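You operate a simulated robot arm through the tools that you are given. There is no shell and no other tool.

You run a simulated robot arm. Do the job below in one go: nothing can be reset, and whatever is moved stays where it is left.

Task
Wind to the faulty label and stand its flag on the white block.
Fine: bench winder, window lamp on; the chart gives the flag's colour; brake back on LOCK.

The check looks at the end state, three seconds after you hand in, the way a careful person would. Anything else that was tipped, shoved, dropped, spilled or broken makes it a failure.

Robot
A 6-joint arm with a fingered hand, fixed in place. Base frame: the origin is on the floor under the middle of its stand, x ahead of it, y to its left, z up. Units: cm, rad, N and s.
With the tool pointing down near the work surface it reaches from about 18 to 88 cm from the base axis. Its first joint turns from -2.897 to 2.897 rad. Payload 5 kg.
Tool frame: the origin (TCP) lies between the finger pads and is the grasp point; the fingertips stand 3.6 cm ahead of it; z points along the fingers, y is the line along which they close. The gripper opens to 12 cm; its body begins 4.2 cm behind the TCP. The gripper is a hand of 4 fingers: y runs from the thumb to the fingers, the wrist lies at [-1.9, -12.3, -21.1] in the tool frame, and closing takes about 1.5 s.
Orientation is told as [roll, pitch, yaw] about the base's x, y, z axes, in that order, counted from this pose: with the fingers straight down and the wrist toward the robot, the tool's x, y and z point along [0, 1, 0], [1, 0, 0] and [0, 0, -1] of the base frame.

Tools
- The arm moves only by the tool servo_tool. Its argument "targets" is a list of rows, each an object of numbers (a shift or turn left out is 0, a gripper value left out holds the last): "x", "y", "z": the shift along the tool's x, y, z in cm; "ax", "ay", "az": the turn, a rotation vector about the tool's x, y, z in rad; "jaw": the opening, from 0 (shut) to 1 (fully open). In form: [{"x": .., "y": .., "z": .., "ax": .., "ay": .., "az": .., "jaw": ..}, ...]. A call has 1 to 20 rows; each row is the pose to reach, as a shift and turn from the pose commanded when the call began, along the tool's axes at that moment. A row lasts 0.2 s, in which the tool goes at most 5 cm and 0.15 rad; a call with a longer step from one row to the next is refused whole, and so is a gripper value outside its range. A pose out of reach is approached as far as the arm can. The call stops where the force on the tool passes 60 N (or 10 N more than at its start, if that is more) or the arm is blocked; 0.2 s more then pass. Each finger travels about 4.5 cm/s and halts on what it meets, pressing with about 29 N; the grip force reading is that of the motor and also rises with nothing between the fingers. The clock runs only during rows and for 0.2 s after the last one: add rows that repeat a pose to give the fingers time. It gives the time, the measured TCP pose, the force on the tool (base axes), the opening and the grip force at its end, in the units of the frame above (readings bear some noise), with the torque about the TCP (base axes, N m) and any sound that the robot's microphone picked up.
- Cameras (640 x 400 px; columns grow to the right, rows downward): "scene" is fixed at [39.65, 50.96, 152.32]; the picture's right is [-0.99, -0.16, 0.00], its down [-0.07, 0.46, -0.89] and it looks along [0.14, -0.88, -0.46] (base axes); focal length 324 px, centre (320, 200). "wrist" rides on the gripper at [7.3, -10.1, -14.2] in the tool frame; the picture's right is [-0.79, 0.29, -0.54], its down [-0.56, -0.70, 0.44] and it looks along [-0.25, 0.65, 0.71] (tool axes); focal length 280 px, centre (320, 200). There is no depth. A picture from a camera that has moved, and an enlarged one, comes with that camera's place and axes in the base frame and with its lens. The place of the scene camera against the robot may be out by one fixed shift of up to 1.2 cm in any direction.
- capture(camera): a new picture of that camera. No time passes.
- slide_trunk(by): slides the trunk up (or, below 0, down) by that many cm; the arm rides with it, the base frame stays. It gives what a move gives, with no picture.
- grasp_type(shape): the hand has 4 fingers and takes this shape, open, in about a second: jaw (thumb against the fingers, like two jaws); tri (thumb and two fingers); tip (a fingertip pinch); poke (one finger out to press); point (the index stretched); flat (the hand flat); cup (the hand cupped); fist (a fist). The gripper value then closes the fingers along that shape, each until it touches; the sizes above hold for jaw. It gives what a move gives, with no picture.
- enlarge(camera, box): a new picture of the part [left, top, right, bottom] of that camera's present view, enlarged. No time passes.
- sign_off(): hands the job in; it is judged then, once.

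Places have to be worked out from the pictures, the camera data and where the tool is seen. Open the gripper and draw the arm clear of the work before you hand the job in, unless the task says otherwise.

The tools are called after "Emit:" as a command line: name --argument value ..., lists and objects as JSON in quotes. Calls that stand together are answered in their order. servo_tool: Moves the arm, as the interface text tells. Its arguments: {"type":"object","properties":{"targets":{"type":"array"}},"required":["targets"]} The other tools are called the same way: slide_trunk (by) moves the trunk up or down; grasp_type (shape) gives the hand a shape; capture (camera) takes a picture; enlarge (camera, box) takes an enlarged picture of a part of a camera's view; sign_off () hands the job in.

At the start:

```text
time: 0.0
tcp_pos: [44.98, -55.6, 122.91]
tcp_rot: [0.0, 0.0, 0.0]
contact_force: [0.1, 0.0, -0.4]
ft_torque: [-0.03, 0.01, -0.03]
opening: 11.93
grasp_force: 0.1
shape: jaw
trunk travel left (down, up): [-77.5, 6.5]
```

scene: 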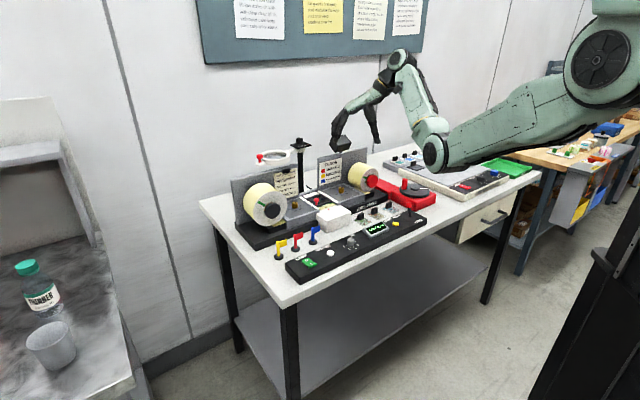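
wrist: 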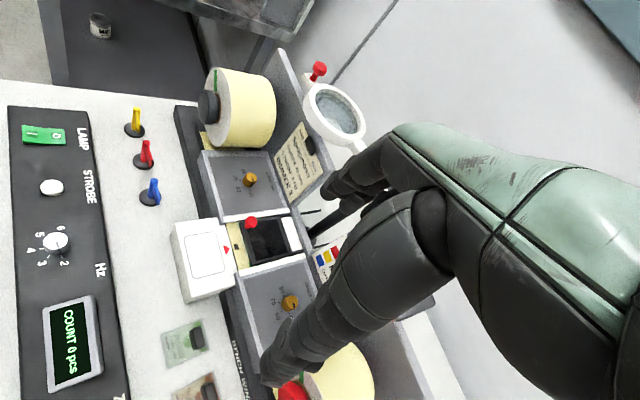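

I'll start by looking closely at the bench from both cameras, to read the plates and find the controls.

Emit:
enlarge --camera "scene" --box '[220, 130, 380, 230]'

Emit:
enlarge --camera "scene" --box '[300, 140, 460, 240]'

Emit:
enlarge --camera "scene" --box '[260, 190, 440, 300]'

Emit:
enlarge --camera "wrist" --box '[170, 50, 410, 200]'

Emit:
enlarge --camera "wrist" --box '[150, 180, 390, 400]'

```text
4.00 times, centred on (300, 180) of scene
camera zoom: at [39.65, 50.96, 152.32], right [-0.99, -0.16, 0.0], down [-0.07, 0.46, -0.89], along [0.14, -0.88, -0.46], focal length 1297 px, centre (400, 280)
```

zoom: 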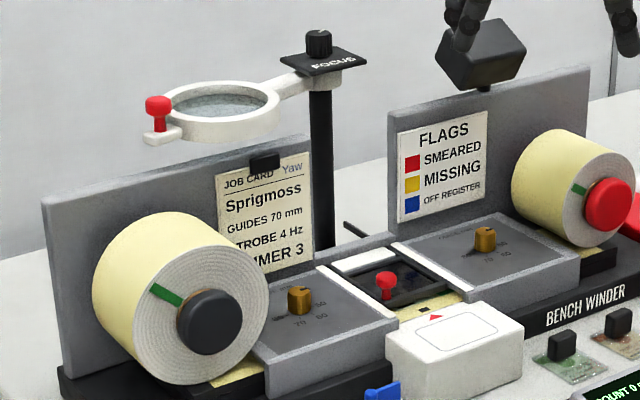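

```text
4.00 times, centred on (380, 190) of scene
camera zoom: at [39.65, 50.96, 152.32], right [-0.99, -0.16, 0.0], down [-0.07, 0.46, -0.89], along [0.14, -0.88, -0.46], focal length 1297 px, centre (80, 240)
```

zoom: 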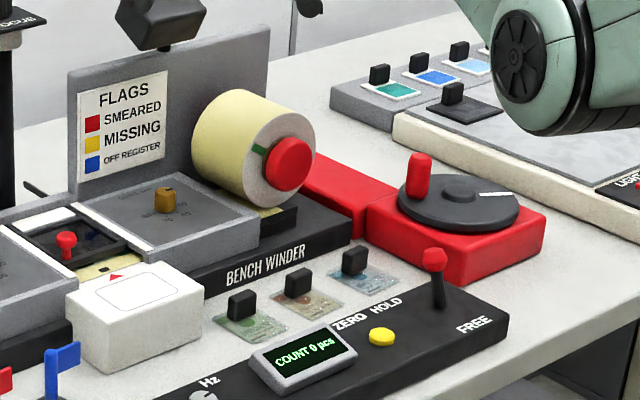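

```text
3.56 times, centred on (350, 245) of scene
camera zoom: at [39.65, 50.96, 152.32], right [-0.99, -0.16, 0.0], down [-0.07, 0.46, -0.89], along [0.14, -0.88, -0.46], focal length 1153 px, centre (213, 40)
```

zoom: 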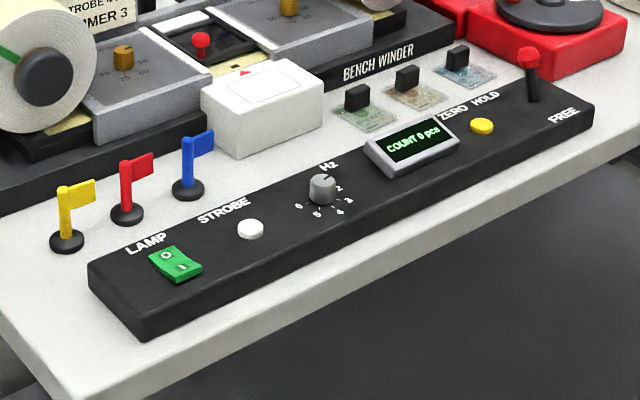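

```text
2.67 times, centred on (290, 125) of wrist
camera zoom: at [34.8, -48.41, 137.16], right [0.29, -0.79, 0.54], down [-0.7, -0.56, -0.44], along [0.65, -0.25, -0.71], focal length 748 px, centre (400, 400)
```

zoom: 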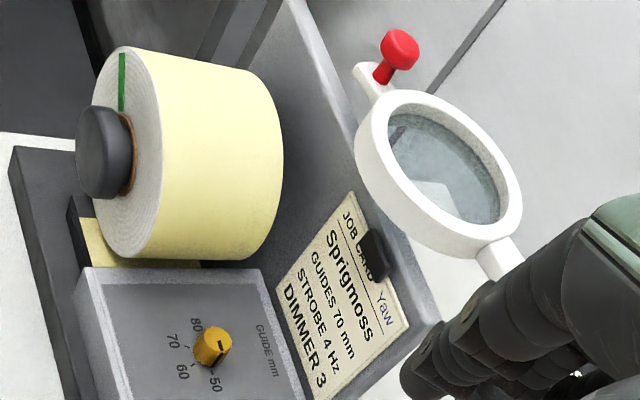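

```text
1.82 times, centred on (270, 290) of wrist
camera zoom: at [34.8, -48.41, 137.16], right [0.29, -0.79, 0.54], down [-0.7, -0.56, -0.44], along [0.65, -0.25, -0.71], focal length 510 px, centre (411, 36)
```

zoom: 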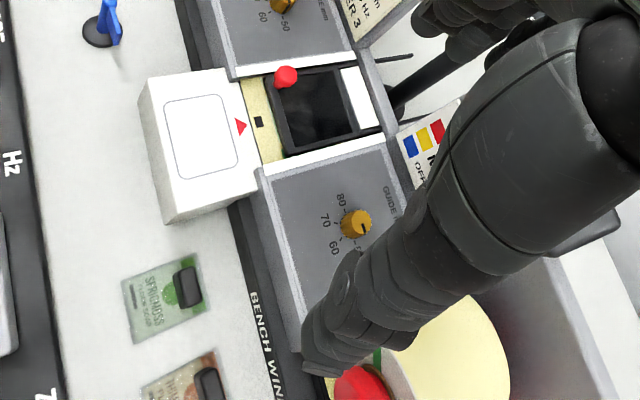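

The machine has a job card, a flag chart, guides, a shuttered window, a lamp rocker and a lever. I'll zoom in further on the lettering before moving anything.

Emit:
enlarge --camera "scene" --box '[360, 180, 440, 230]'

Emit:
enlarge --camera "scene" --box '[300, 170, 380, 220]'

Emit:
enlarge --camera "scene" --box '[280, 235, 360, 285]'

Emit:
enlarge --camera "wrist" --box '[160, 190, 320, 290]'

Emit:
enlarge --camera "wrist" --box '[0, 100, 160, 200]'

Emit:
enlarge --camera "scene" --box '[200, 0, 440, 70]'

Emit:
enlarge --camera "scene" --box '[370, 140, 550, 250]'

```text
8.00 times, centred on (400, 205) of scene
camera zoom: at [39.65, 50.96, 152.32], right [-0.99, -0.16, 0.0], down [-0.07, 0.46, -0.89], along [0.14, -0.88, -0.46], focal length 2594 px, centre (-320, 160)
```

zoom: 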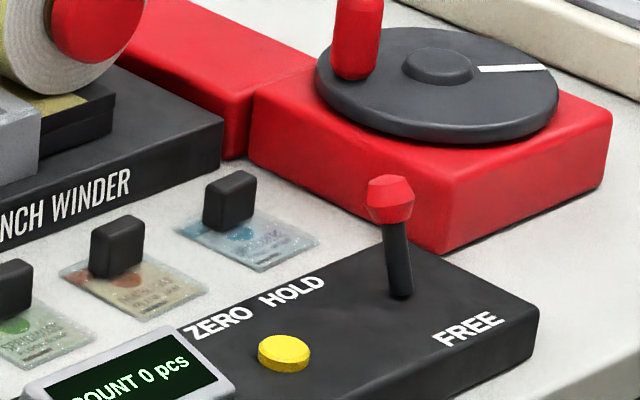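

```text
8.00 times, centred on (340, 195) of scene
camera zoom: at [39.65, 50.96, 152.32], right [-0.99, -0.16, 0.0], down [-0.07, 0.46, -0.89], along [0.14, -0.88, -0.46], focal length 2594 px, centre (160, 240)
```

zoom: 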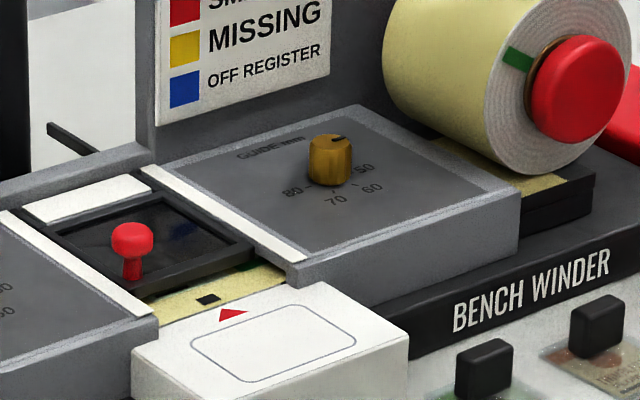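

```text
8.00 times, centred on (320, 260) of scene
camera zoom: at [39.65, 50.96, 152.32], right [-0.99, -0.16, 0.0], down [-0.07, 0.46, -0.89], along [0.14, -0.88, -0.46], focal length 2594 px, centre (320, -280)
```

zoom: 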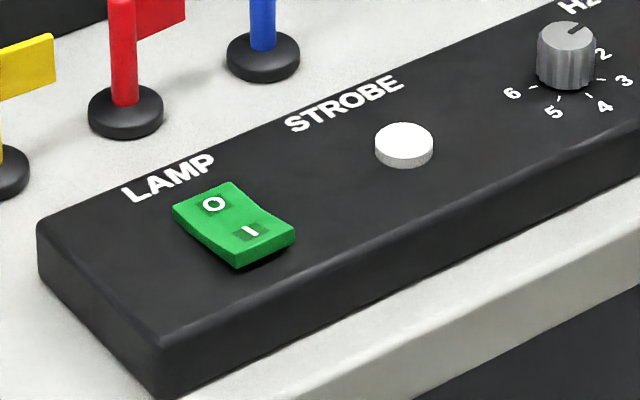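

```text
4.00 times, centred on (240, 240) of wrist
camera zoom: at [34.8, -48.41, 137.16], right [0.29, -0.79, 0.54], down [-0.7, -0.56, -0.44], along [0.65, -0.25, -0.71], focal length 1122 px, centre (640, 40)
```

zoom: 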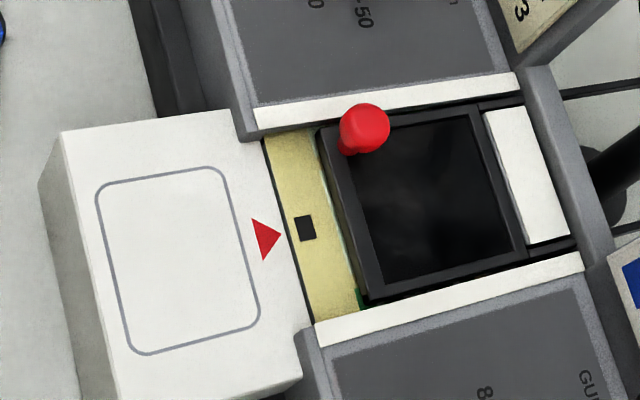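

```text
4.00 times, centred on (80, 150) of wrist
camera zoom: at [34.8, -48.41, 137.16], right [0.29, -0.79, 0.54], down [-0.7, -0.56, -0.44], along [0.65, -0.25, -0.71], focal length 1122 px, centre (1280, 400)
```

zoom: 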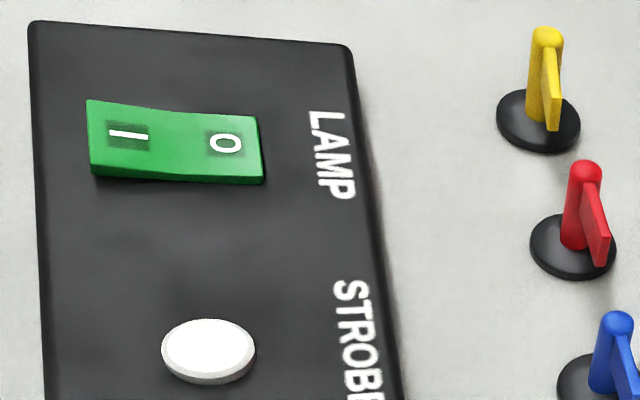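

```text
2.67 times, centred on (320, 35) of scene
camera zoom: at [39.65, 50.96, 152.32], right [-0.99, -0.16, 0.0], down [-0.07, 0.46, -0.89], along [0.14, -0.88, -0.46], focal length 864 px, centre (320, 640)
```

zoom: 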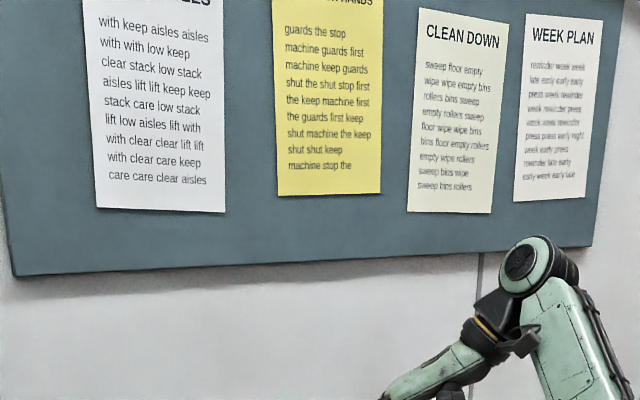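

```text
3.56 times, centred on (460, 195) of scene
camera zoom: at [39.65, 50.96, 152.32], right [-0.99, -0.16, 0.0], down [-0.07, 0.46, -0.89], along [0.14, -0.88, -0.46], focal length 1153 px, centre (-178, 218)
```

zoom: 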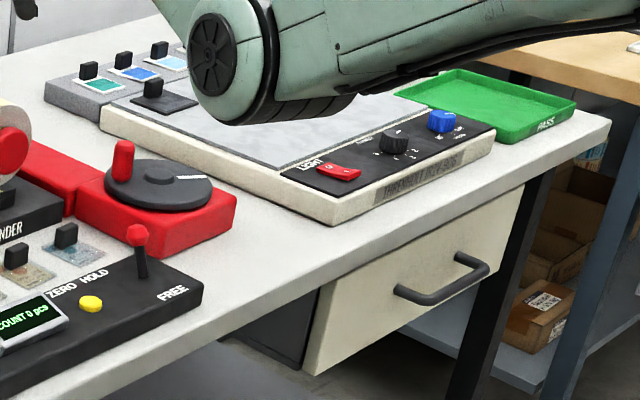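

The bench is turned about 45° to the base, its top at z≈90, with the window near (59,-57) and the crank near (20,-71). I'll turn the hand square to the bench and bring the wrist camera closer to the window.

Emit:
servo_tool --targets '[{"x": 1.5, "y": 0.75, "z": 1.3, "az": 0.131}, {"x": 3, "y": 1.5, "z": 2.6, "az": 0.262}, {"x": 4.5, "y": 2.25, "z": 4, "az": 0.393}, {"x": 6, "y": 3, "z": 5.3, "az": 0.524}, {"x": 7.5, "y": 3.75, "z": 6.6, "az": 0.655}, {"x": 8.9, "y": 4.5, "z": 8, "az": 0.785}]'

Emit:
capture --camera "wrist"

Emit:
capture --camera "scene"

```text
time: 1.4
tcp_pos: [49.69, -46.54, 115.03]
tcp_rot: [-0.001, 0.0, -0.787]
contact_force: [0.2, 0.2, -0.3]
ft_torque: [-0.02, -0.01, 0.01]
opening: 11.98
grasp_force: 0.2
shape: jaw
trunk travel left (down, up): [-77.5, 6.5]
```

```text
taken
camera wrist: at [47.55, -34.29, 129.21], right [-0.36, -0.76, 0.54], down [-0.89, 0.1, -0.44], along [0.28, -0.64, -0.71], focal length 280 px, centre (320, 200)
```

wrist: 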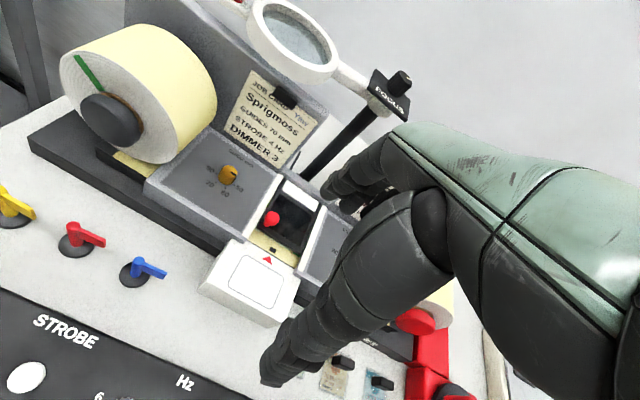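

```text
taken
```

scene: 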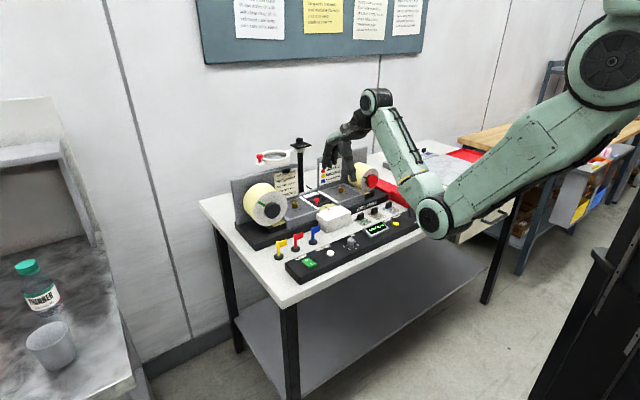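

The arm followed as commanded. I'll enlarge the window area from here.

Emit:
enlarge --camera "wrist" --box '[190, 170, 350, 320]'

Emit:
enlarge --camera "wrist" --box '[240, 170, 340, 270]'

```text
2.67 times, centred on (270, 245) of wrist
camera zoom: at [47.55, -34.29, 129.21], right [-0.36, -0.76, 0.54], down [-0.89, 0.1, -0.44], along [0.28, -0.64, -0.71], focal length 748 px, centre (453, 80)
```

zoom: 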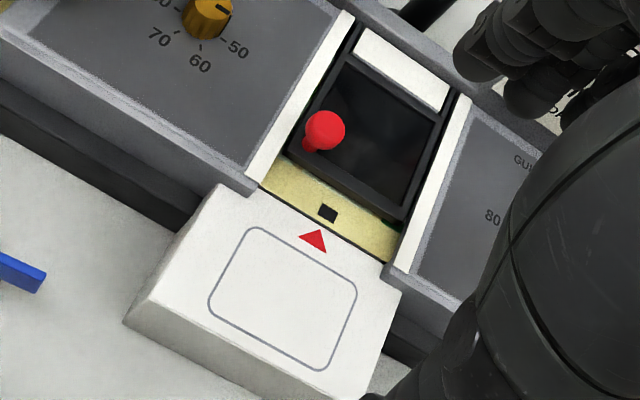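

```text
4.00 times, centred on (290, 220) of wrist
camera zoom: at [47.55, -34.29, 129.21], right [-0.36, -0.76, 0.54], down [-0.89, 0.1, -0.44], along [0.28, -0.64, -0.71], focal length 1122 px, centre (440, 120)
```

zoom: 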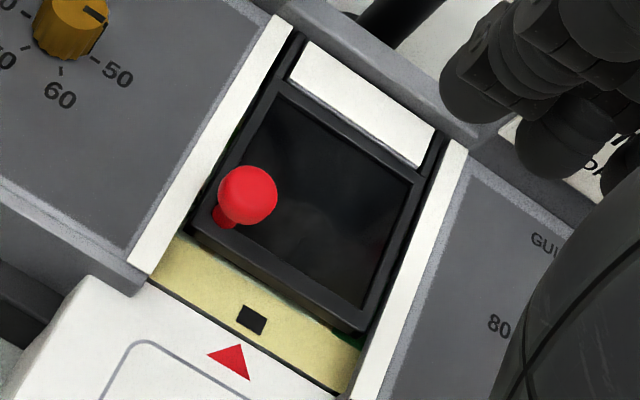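

The window is covered by a dark hood with a red knob, lamp apparently off. Next I go to look at the brake lever with the wrist camera, to read its labels properly.

Emit:
servo_tool --targets '[{"x": -2.2, "y": -3.9, "z": 0.6}, {"x": -4.4, "y": -7.8, "z": 1.2}, {"x": -6.7, "y": -11.7, "z": 1.8}, {"x": -9, "y": -15.7, "z": 2.5}, {"x": -11.2, "y": -19.6, "z": 3.1}, {"x": -13.5, "y": -23.5, "z": 3.8}, {"x": -15.7, "y": -27.4, "z": 4.4}, {"x": -18, "y": -31.4, "z": 5}]'

Emit:
capture --camera "wrist"

```text
time: 3.2
tcp_pos: [14.61, -37.23, 110.16]
tcp_rot: [-0.001, -0.002, -0.784]
contact_force: [0.1, 0.7, 0.7]
ft_torque: [-0.02, 0.0, -0.01]
opening: 11.98
grasp_force: 0.1
shape: jaw
trunk travel left (down, up): [-77.5, 6.5]
```

```text
taken
camera wrist: at [12.46, -25.06, 124.21], right [-0.35, -0.76, 0.54], down [-0.89, 0.1, -0.44], along [0.28, -0.64, -0.71], focal length 280 px, centre (320, 200)
```

wrist: 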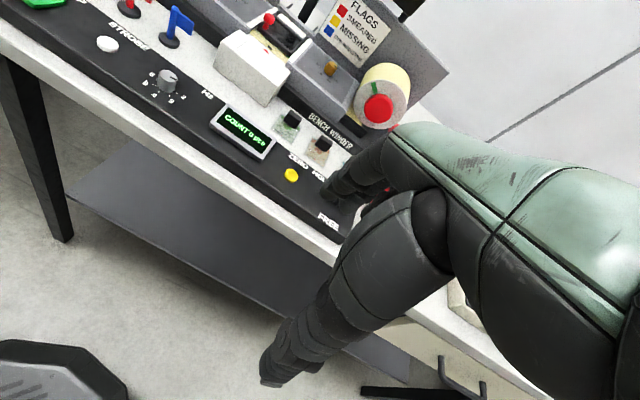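

The fingers hide the lever in this view. I shift right and forward so the lever falls in the clear left half of the image.

Emit:
servo_tool --targets '[{"x": -3.3, "y": 2.7}, {"x": -6.6, "y": 5.4}, {"x": -9.9, "y": 8.0}, {"x": -13.2, "y": 10.7}]'

Emit:
capture --camera "wrist"

Emit:
enlarge --camera "wrist" --box '[120, 120, 320, 280]'

```text
time: 4.2
tcp_pos: [12.68, -54.52, 109.9]
tcp_rot: [0.002, 0.001, -0.784]
contact_force: [-0.4, 0.1, -0.4]
ft_torque: [0.09, -0.03, 0.02]
opening: 11.98
grasp_force: 0.0
shape: jaw
trunk travel left (down, up): [-77.5, 6.5]
```

```text
taken
camera wrist: at [10.64, -42.26, 124.06], right [-0.35, -0.76, 0.54], down [-0.89, 0.1, -0.44], along [0.28, -0.64, -0.72], focal length 280 px, centre (320, 200)
```

wrist: 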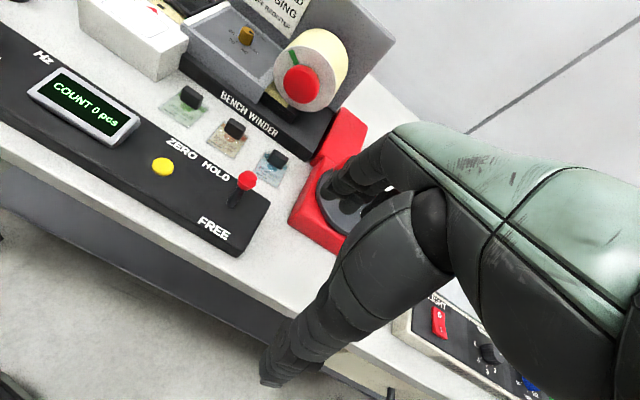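

```text
2.50 times, centred on (220, 200) of wrist
camera zoom: at [10.64, -42.26, 124.06], right [-0.35, -0.76, 0.54], down [-0.89, 0.1, -0.44], along [0.28, -0.64, -0.72], focal length 701 px, centre (570, 200)
```

zoom: 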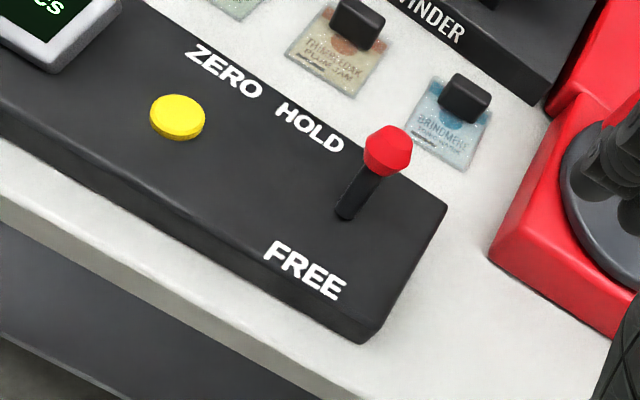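

The lever reads HOLD (back) / FREE (front) and leans to HOLD. Before deciding that this is the brake, I look over the crank for any LOCK marking.

Emit:
servo_tool --targets '[{"x": -3.5, "y": 2, "z": -1}, {"x": -7, "y": 4, "z": -2}, {"x": -10.5, "y": 6, "z": -3}, {"x": -14, "y": 8, "z": -4}]'

Emit:
capture --camera "wrist"

Emit:
enlarge --camera "wrist" --box '[120, 60, 360, 260]'

Emit:
capture --camera "scene"

```text
time: 5.2
tcp_pos: [8.25, -69.9, 113.97]
tcp_rot: [0.003, 0.002, -0.787]
contact_force: [0.3, -0.3, 0.1]
ft_torque: [0.06, -0.03, 0.01]
opening: 11.98
grasp_force: 0.0
shape: jaw
trunk travel left (down, up): [-77.5, 6.5]
```

```text
taken
camera wrist: at [6.21, -57.67, 128.07], right [-0.35, -0.76, 0.54], down [-0.89, 0.1, -0.44], along [0.28, -0.64, -0.72], focal length 280 px, centre (320, 200)
```

wrist: 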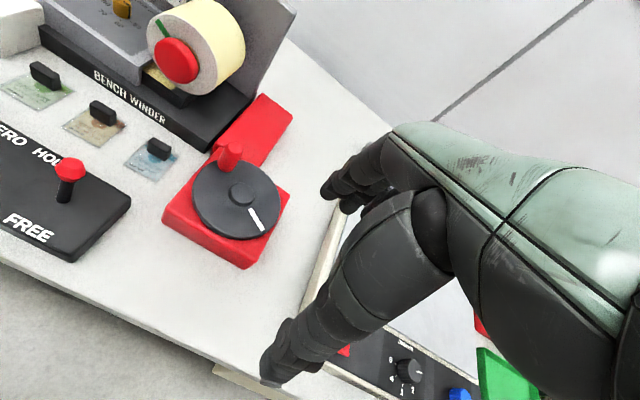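

```text
2.00 times, centred on (240, 160) of wrist
camera zoom: at [6.21, -57.67, 128.07], right [-0.35, -0.76, 0.54], down [-0.89, 0.1, -0.44], along [0.28, -0.64, -0.72], focal length 561 px, centre (480, 280)
```

zoom: 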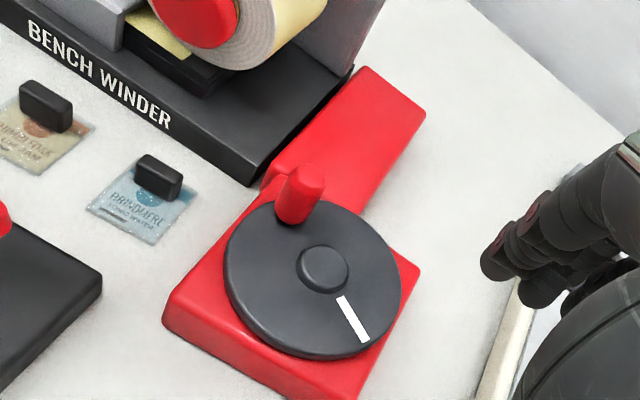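

```text
taken
```

scene: 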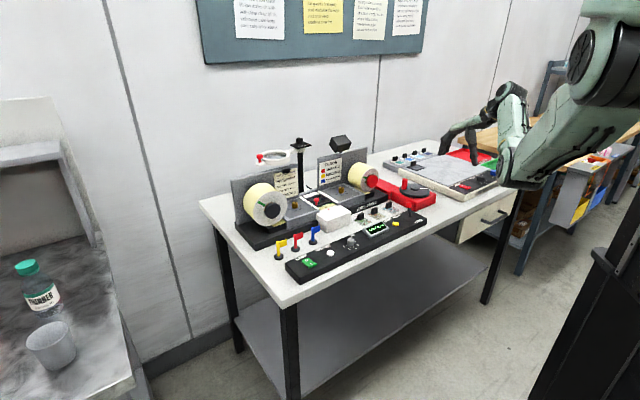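

No LOCK anywhere on the crank; the arm is now out of the way so I check the whole winder from the scene camera.

Emit:
enlarge --camera "scene" --box '[225, 130, 385, 230]'

Emit:
enlarge --camera "scene" --box '[300, 165, 364, 205]'

Emit:
enlarge --camera "scene" --box '[350, 130, 530, 240]'

Emit:
enlarge --camera "scene" --box '[318, 130, 366, 160]'

```text
4.00 times, centred on (305, 180) of scene
camera zoom: at [39.65, 50.96, 152.32], right [-0.99, -0.16, 0.0], down [-0.07, 0.46, -0.89], along [0.14, -0.88, -0.46], focal length 1297 px, centre (380, 280)
```

zoom: 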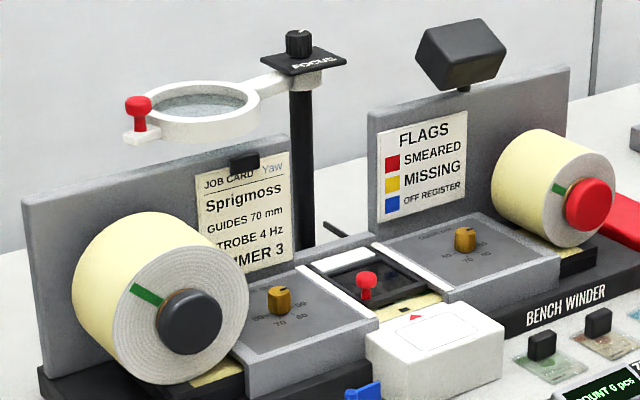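

```text
10.00 times, centred on (332, 185) of scene
camera zoom: at [39.65, 50.96, 152.32], right [-0.99, -0.16, 0.0], down [-0.07, 0.46, -0.89], along [0.14, -0.88, -0.46], focal length 3242 px, centre (200, 350)
```

zoom: 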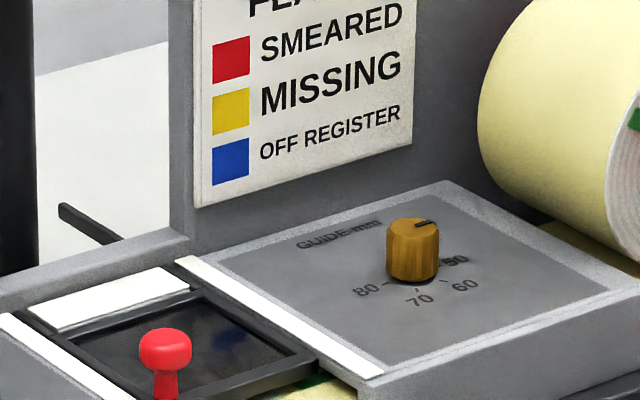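

```text
3.56 times, centred on (440, 185) of scene
camera zoom: at [39.65, 50.96, 152.32], right [-0.99, -0.16, 0.0], down [-0.07, 0.46, -0.89], along [0.14, -0.88, -0.46], focal length 1153 px, centre (-107, 253)
```

zoom: 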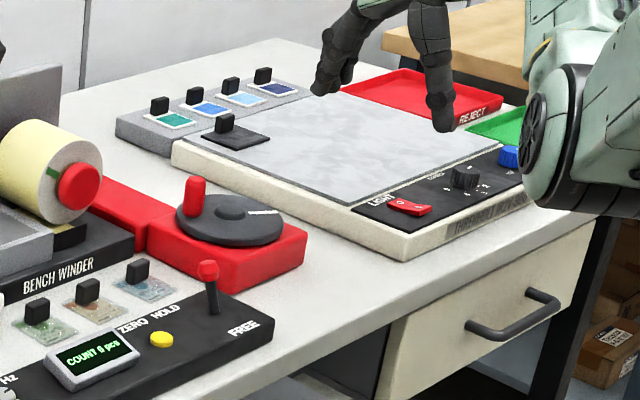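

```text
13.33 times, centred on (342, 145) of scene
camera zoom: at [39.65, 50.96, 152.32], right [-0.99, -0.16, 0.0], down [-0.07, 0.46, -0.89], along [0.14, -0.88, -0.46], focal length 4322 px, centre (27, 933)
```

zoom: 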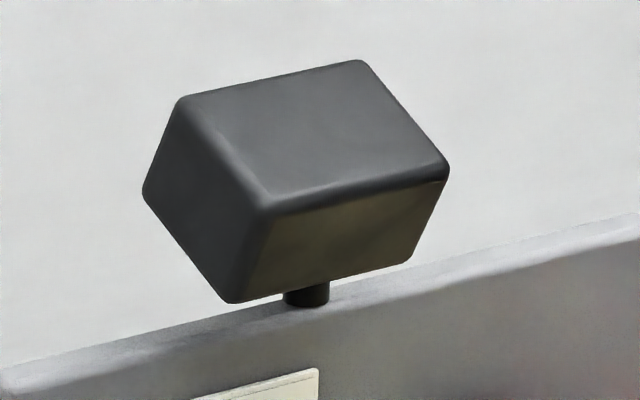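

The lever is the only brake, so its HOLD end must be the LOCK position. Now I'll go over the lamp rocker at the left end of the panel to see which half is pressed.

Emit:
servo_tool --targets '[{"x": 4.6}, {"x": 9.2}, {"x": 13.8}, {"x": 18.4}, {"x": 23}, {"x": 27.6}, {"x": 32.2}, {"x": 36.8}, {"x": 41.4}, {"x": 46}, {"x": 50.6, "y": -1}, {"x": 54, "y": -2, "z": 3}, {"x": 56, "y": -2.2, "z": 7}, {"x": 56, "y": -2.2, "z": 10}]'

Emit:
capture --camera "wrist"

Emit:
enlarge --camera "wrist" --box '[120, 120, 320, 280]'

```text
time: 8.2
tcp_pos: [46.46, -28.5, 104.03]
tcp_rot: [-0.001, -0.001, -0.785]
contact_force: [-0.2, -0.7, 0.4]
ft_torque: [-0.04, -0.04, -0.02]
opening: 11.97
grasp_force: 0.0
shape: jaw
trunk travel left (down, up): [-77.5, 6.5]
```

```text
taken
camera wrist: at [44.51, -16.27, 118.18], right [-0.35, -0.76, 0.54], down [-0.89, 0.1, -0.44], along [0.28, -0.64, -0.71], focal length 280 px, centre (320, 200)
```

wrist: 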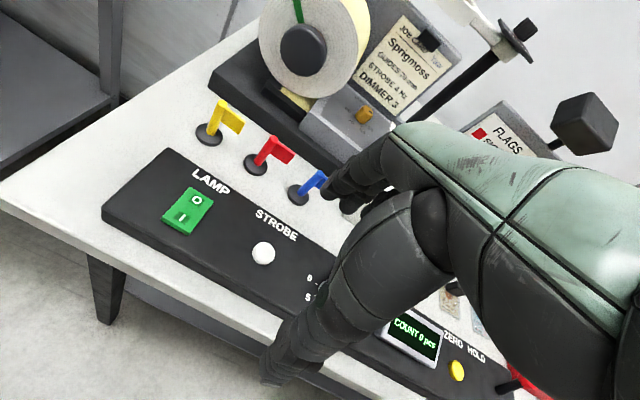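

```text
2.50 times, centred on (220, 200) of wrist
camera zoom: at [44.51, -16.27, 118.18], right [-0.35, -0.76, 0.54], down [-0.89, 0.1, -0.44], along [0.28, -0.64, -0.71], focal length 701 px, centre (570, 200)
```

zoom: 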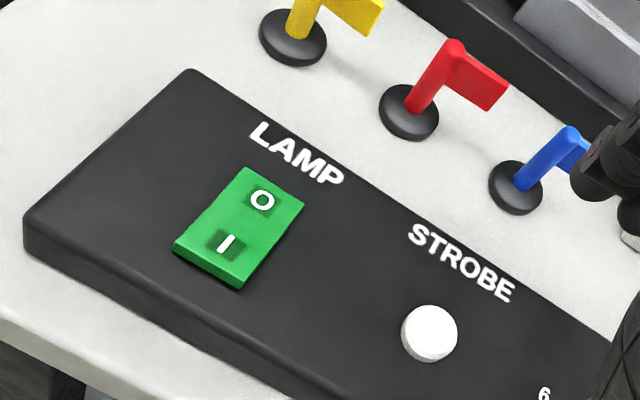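

The rocker's I half stands proud, so the lamp is off; the I pad is near q≈22.5, p≈53.7 in bench terms (about (53.9,-22.1)). I shape the hand to poke and see where the finger lies in the image.

Emit:
grasp_type --shape "poke"

Emit:
capture --camera "wrist"

Emit:
enlarge --camera "scene" --box '[270, 130, 470, 290]'

```text
time: 9.1
tcp_pos: [46.45, -28.5, 103.99]
tcp_rot: [-0.001, 0.002, -0.786]
contact_force: [0.0, -0.2, -0.3]
ft_torque: [-0.03, 0.0, -0.04]
opening: 0.0
grasp_force: 0.0
shape: poke
trunk travel left (down, up): [-77.5, 6.5]
```

```text
taken
camera wrist: at [44.52, -16.28, 118.21], right [-0.35, -0.76, 0.54], down [-0.89, 0.1, -0.44], along [0.28, -0.64, -0.71], focal length 280 px, centre (320, 200)
```

wrist: 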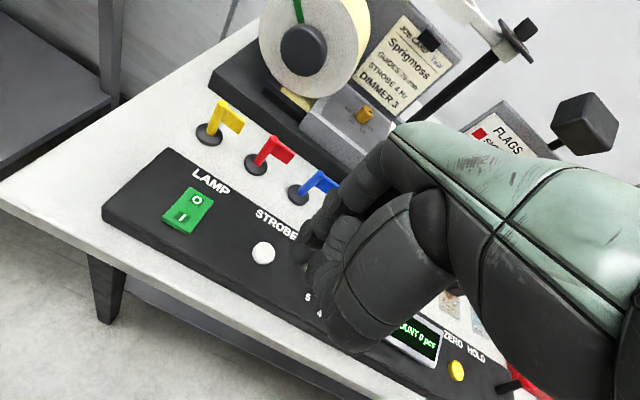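

```text
2.50 times, centred on (370, 210) of scene
camera zoom: at [39.65, 50.96, 152.32], right [-0.99, -0.16, 0.0], down [-0.07, 0.46, -0.89], along [0.14, -0.88, -0.46], focal length 810 px, centre (195, 175)
```

zoom: 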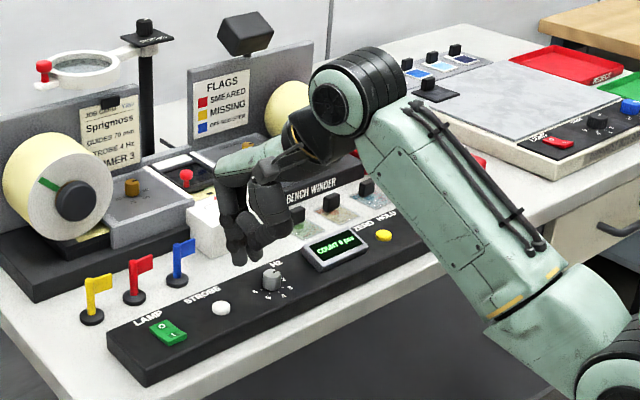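

Poke shape taken; I enlarge around the fingertip to fix where it ends relative to the tool frame.

Emit:
enlarge --camera "wrist" --box '[260, 150, 460, 360]'

Emit:
enlarge --camera "scene" --box '[340, 190, 404, 240]'

```text
1.90 times, centred on (360, 255) of wrist
camera zoom: at [44.52, -16.28, 118.21], right [-0.35, -0.76, 0.54], down [-0.89, 0.1, -0.44], along [0.28, -0.64, -0.71], focal length 534 px, centre (244, 95)
```

zoom: 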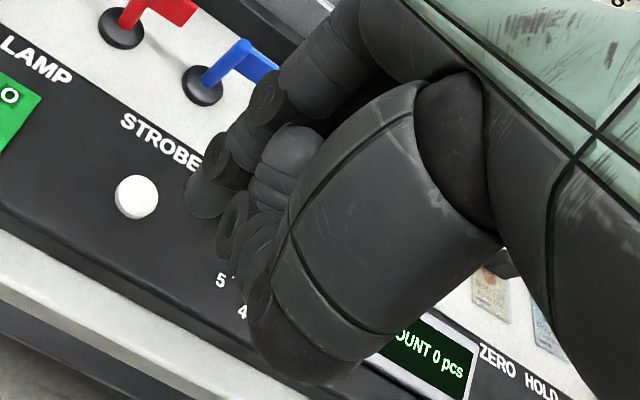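

```text
8.00 times, centred on (372, 215) of scene
camera zoom: at [39.65, 50.96, 152.32], right [-0.99, -0.16, 0.0], down [-0.07, 0.46, -0.89], along [0.14, -0.88, -0.46], focal length 2594 px, centre (-96, 80)
```

zoom: 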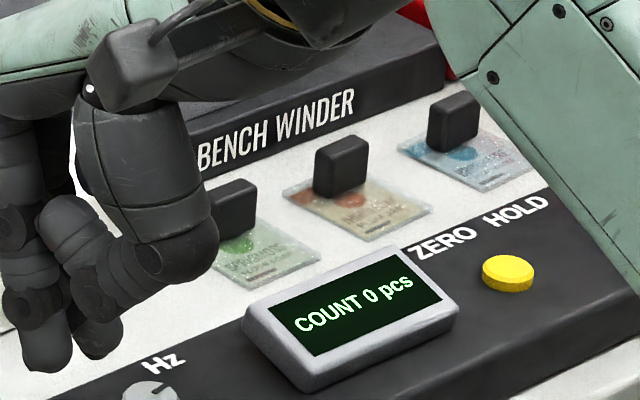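

The poking fingertip sits close under the TCP. I move sideways to hang it above the I half of the rocker and look again before pressing.

Emit:
servo_tool --targets '[{"x": 3.2}, {"x": 6.4}, {"x": 9.3, "z": 0.5}, {"x": 9.3, "z": 2.5}]'

Emit:
enlarge --camera "wrist" --box '[200, 150, 400, 300]'

Emit:
enlarge --camera "scene" --box '[280, 215, 360, 275]'

```text
time: 10.1
tcp_pos: [53.23, -21.92, 101.53]
tcp_rot: [0.0, 0.001, -0.785]
contact_force: [-0.8, -0.7, 0.1]
ft_torque: [0.02, -0.01, -0.02]
opening: 0.0
grasp_force: 0.0
shape: poke
trunk travel left (down, up): [-77.5, 6.5]
```

```text
2.67 times, centred on (300, 225) of wrist
camera zoom: at [51.12, -9.71, 115.71], right [-0.35, -0.76, 0.54], down [-0.89, 0.1, -0.44], along [0.28, -0.64, -0.71], focal length 748 px, centre (373, 133)
```

zoom: 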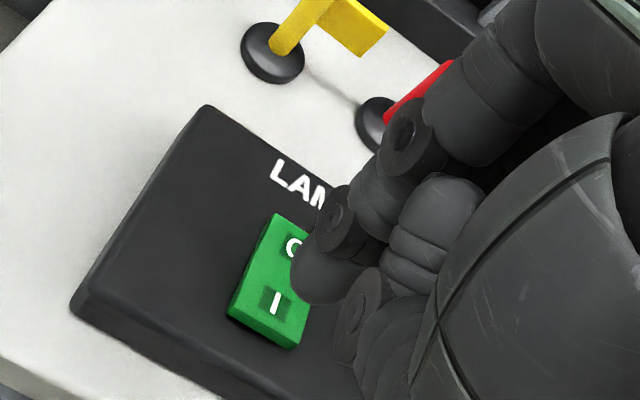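

```text
6.67 times, centred on (320, 245) of scene
camera zoom: at [39.65, 50.96, 152.32], right [-0.99, -0.16, 0.0], down [-0.07, 0.46, -0.89], along [0.14, -0.88, -0.46], focal length 2161 px, centre (320, -100)
```

zoom: 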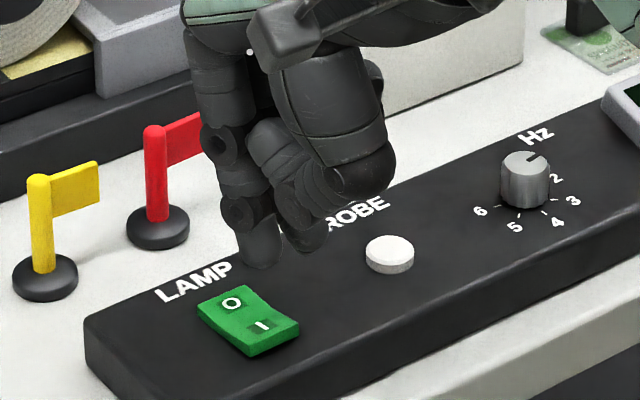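

Tip and "I" pad line up within about half a centimetre, with roughly 3 cm to go. I lower in small steps onto the I half.

Emit:
servo_tool --targets '[{"y": -0.1, "z": 1}, {"y": -0.1, "z": 2}, {"y": -0.1, "z": 2.6}, {"y": -0.1, "z": 3.0}, {"y": -0.1, "z": 3.3}]'

Emit:
enlarge --camera "wrist" --box '[200, 150, 400, 300]'

Emit:
enlarge --camera "scene" --box '[280, 165, 400, 275]'

```text
time: 11.3
tcp_pos: [53.09, -21.81, 98.1]
tcp_rot: [0.0, -0.001, -0.786]
contact_force: [0.4, 0.3, -0.6]
ft_torque: [-0.01, 0.0, -0.01]
opening: 0.0
grasp_force: 0.1
shape: poke
trunk travel left (down, up): [-77.5, 6.5]
```

```text
2.67 times, centred on (300, 225) of wrist
camera zoom: at [50.98, -9.66, 112.34], right [-0.35, -0.76, 0.54], down [-0.89, 0.1, -0.44], along [0.28, -0.64, -0.71], focal length 748 px, centre (373, 133)
```

zoom: 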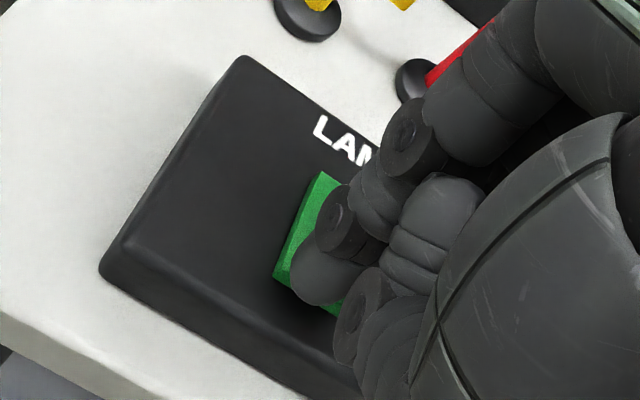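

```text
3.64 times, centred on (340, 220) of scene
camera zoom: at [39.65, 50.96, 152.32], right [-0.99, -0.16, 0.0], down [-0.07, 0.46, -0.89], along [0.14, -0.88, -0.46], focal length 1179 px, centre (247, 127)
```

zoom: 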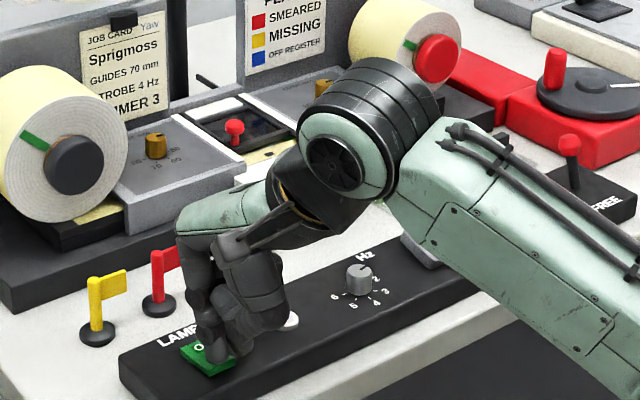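

No contact yet at z 98.1; continuing down in small steps.

Emit:
servo_tool --targets '[{"z": 0.3}, {"z": 0.6}, {"z": 0.9}, {"z": 1.2}]'

Emit:
enlarge --camera "scene" --box '[280, 215, 360, 275]'

```text
time: 12.3
tcp_pos: [53.09, -21.78, 96.88]
tcp_rot: [0.0, 0.0, -0.785]
contact_force: [-0.9, 1.0, 0.8]
ft_torque: [0.02, -0.01, 0.04]
opening: 0.0
grasp_force: 0.0
shape: poke
trunk travel left (down, up): [-77.5, 6.5]
heard: click
```

```text
6.67 times, centred on (320, 245) of scene
camera zoom: at [39.65, 50.96, 152.32], right [-0.99, -0.16, 0.0], down [-0.07, 0.46, -0.89], along [0.14, -0.88, -0.46], focal length 2161 px, centre (320, -100)
```

zoom: 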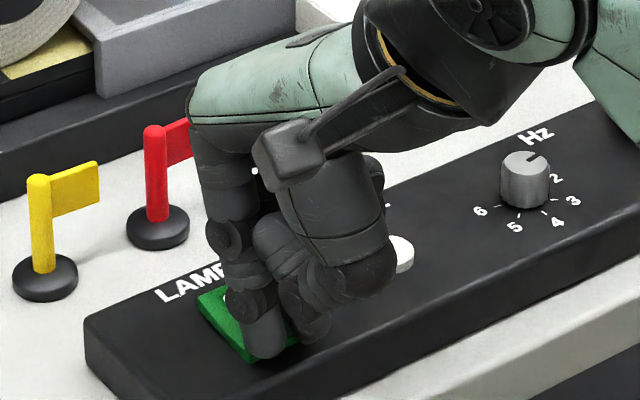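

A click was heard. I lift straight up and check whether the rocker now leans to I and the window is lit.

Emit:
servo_tool --targets '[{"z": -3}, {"z": -6}, {"z": -10}, {"x": -3, "y": -2, "z": -14}]'

Emit:
capture --camera "wrist"

Emit:
enlarge --camera "scene" --box '[280, 165, 400, 275]'

Emit:
enlarge --camera "scene" --box '[300, 180, 348, 220]'

```text
refused: row 4 steps farther than a row can; nothing moved
```

```text
taken
camera wrist: at [51.0, -9.54, 111.18], right [-0.35, -0.76, 0.54], down [-0.89, 0.1, -0.44], along [0.28, -0.64, -0.71], focal length 280 px, centre (320, 200)
```

wrist: 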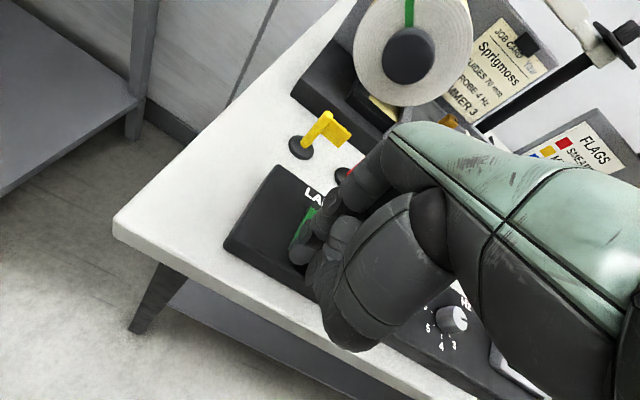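

```text
3.64 times, centred on (340, 220) of scene
camera zoom: at [39.65, 50.96, 152.32], right [-0.99, -0.16, 0.0], down [-0.07, 0.46, -0.89], along [0.14, -0.88, -0.46], focal length 1179 px, centre (247, 127)
```

zoom: 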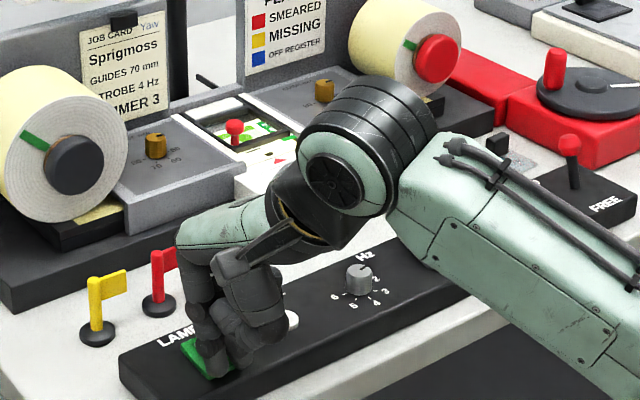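

```text
10.00 times, centred on (324, 200) of scene
camera zoom: at [39.65, 50.96, 152.32], right [-0.99, -0.16, 0.0], down [-0.07, 0.46, -0.89], along [0.14, -0.88, -0.46], focal length 3242 px, centre (280, 200)
```

zoom: 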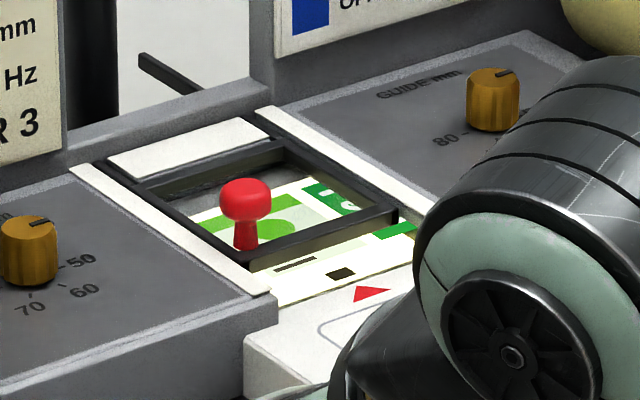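

The window is lit and a green label shows in it. I lift with shorter steps.

Emit:
servo_tool --targets '[{"z": -3}, {"z": -6}, {"z": -10}, {"z": -14}]'

Emit:
capture --camera "wrist"

Emit:
enlarge --camera "scene" --box '[300, 180, 348, 220]'

```text
time: 13.3
tcp_pos: [52.95, -21.83, 110.86]
tcp_rot: [0.0, 0.0, -0.785]
contact_force: [0.8, 0.4, -0.3]
ft_torque: [0.03, 0.02, -0.02]
opening: 0.01
grasp_force: 0.1
shape: poke
trunk travel left (down, up): [-77.5, 6.5]
```

```text
taken
camera wrist: at [50.88, -9.72, 125.03], right [-0.35, -0.76, 0.54], down [-0.89, 0.1, -0.44], along [0.28, -0.64, -0.71], focal length 280 px, centre (320, 200)
```

wrist: 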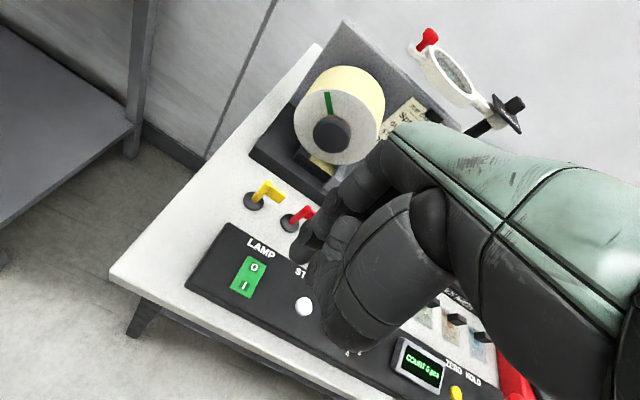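

```text
10.00 times, centred on (324, 200) of scene
camera zoom: at [39.65, 50.96, 152.32], right [-0.99, -0.16, 0.0], down [-0.07, 0.46, -0.89], along [0.14, -0.88, -0.46], focal length 3242 px, centre (280, 200)
```

zoom: 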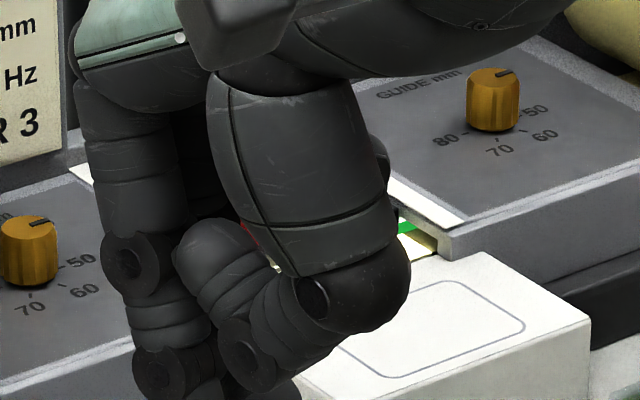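

The rocker now lies on I. Next I look down on the lit window with the wrist camera.

Emit:
servo_tool --targets '[{"x": -4.6, "y": 0.5}, {"x": -9.2, "y": 1.5}, {"x": -13.4, "y": 4}, {"x": -17.4, "y": 7}, {"x": -21.2, "y": 10}, {"x": -25, "y": 13}, {"x": -28.5, "y": 16.2}, {"x": -31, "y": 19.5}, {"x": -31, "y": 22, "z": -1}]'

Emit:
capture --camera "wrist"

Emit:
enlarge --camera "wrist" --box '[150, 130, 290, 270]'

```text
time: 15.3
tcp_pos: [46.59, -59.6, 111.96]
tcp_rot: [0.001, 0.001, -0.784]
contact_force: [0.3, 0.2, -0.6]
ft_torque: [-0.02, 0.03, 0.01]
opening: 0.0
grasp_force: 0.0
shape: poke
trunk travel left (down, up): [-77.5, 6.5]
```

```text
taken
camera wrist: at [44.65, -47.35, 126.24], right [-0.35, -0.76, 0.54], down [-0.89, 0.1, -0.44], along [0.28, -0.64, -0.71], focal length 280 px, centre (320, 200)
```

wrist: 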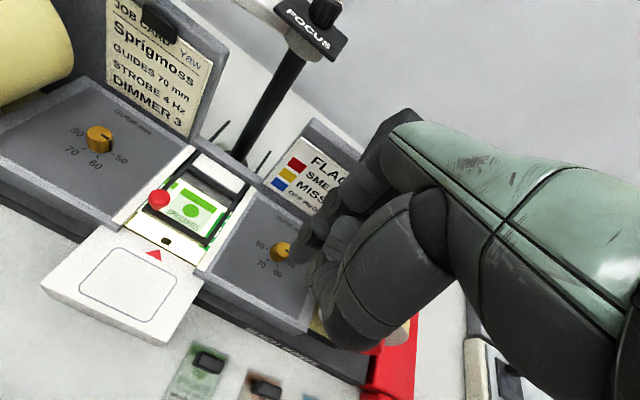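

```text
2.86 times, centred on (220, 200) of wrist
camera zoom: at [44.65, -47.35, 126.24], right [-0.35, -0.76, 0.54], down [-0.89, 0.1, -0.44], along [0.28, -0.64, -0.71], focal length 801 px, centre (606, 200)
```

zoom: 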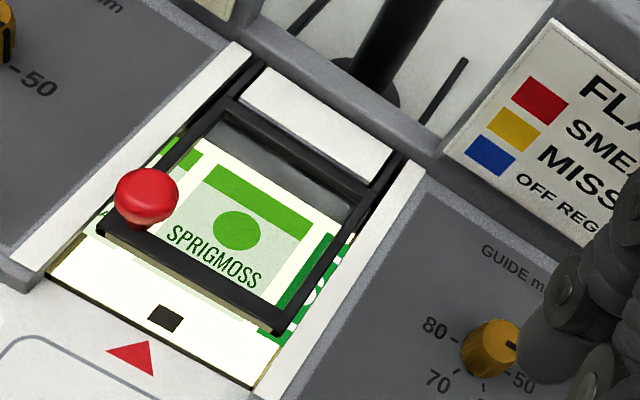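

A Sprigmoss label sits in the window with its black mark near the arrow. I zoom in tightly to judge whether it is good, and on the sample swatches.

Emit:
enlarge --camera "wrist" --box '[160, 160, 230, 230]'

Emit:
enlarge --camera "wrist" --box '[160, 330, 290, 400]'

Emit:
enlarge --camera "scene" --box '[345, 195, 409, 235]'

```text
5.71 times, centred on (195, 195) of wrist
camera zoom: at [44.65, -47.35, 126.24], right [-0.35, -0.76, 0.54], down [-0.89, 0.1, -0.44], along [0.28, -0.64, -0.71], focal length 1602 px, centre (1034, 229)
```

zoom: 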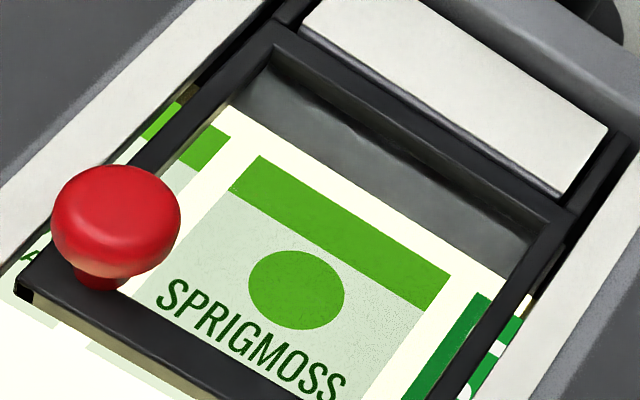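

```text
4.92 times, centred on (225, 365) of wrist
camera zoom: at [44.65, -47.35, 126.24], right [-0.35, -0.76, 0.54], down [-0.89, 0.1, -0.44], along [0.28, -0.64, -0.71], focal length 1380 px, centre (788, -612)
```

zoom: 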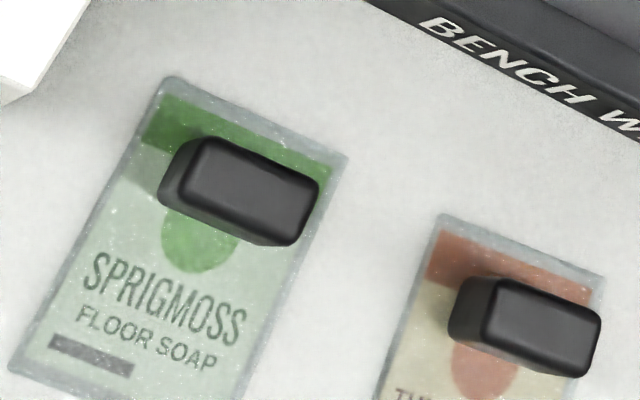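

```text
10.00 times, centred on (377, 215) of scene
camera zoom: at [39.65, 50.96, 152.32], right [-0.99, -0.16, 0.0], down [-0.07, 0.46, -0.89], along [0.14, -0.88, -0.46], focal length 3242 px, centre (-250, 50)
```

zoom: 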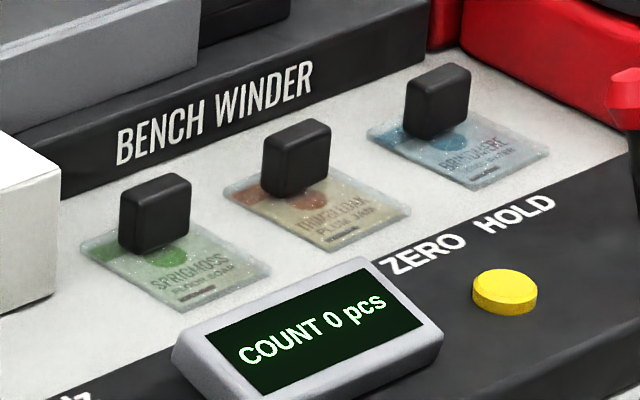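

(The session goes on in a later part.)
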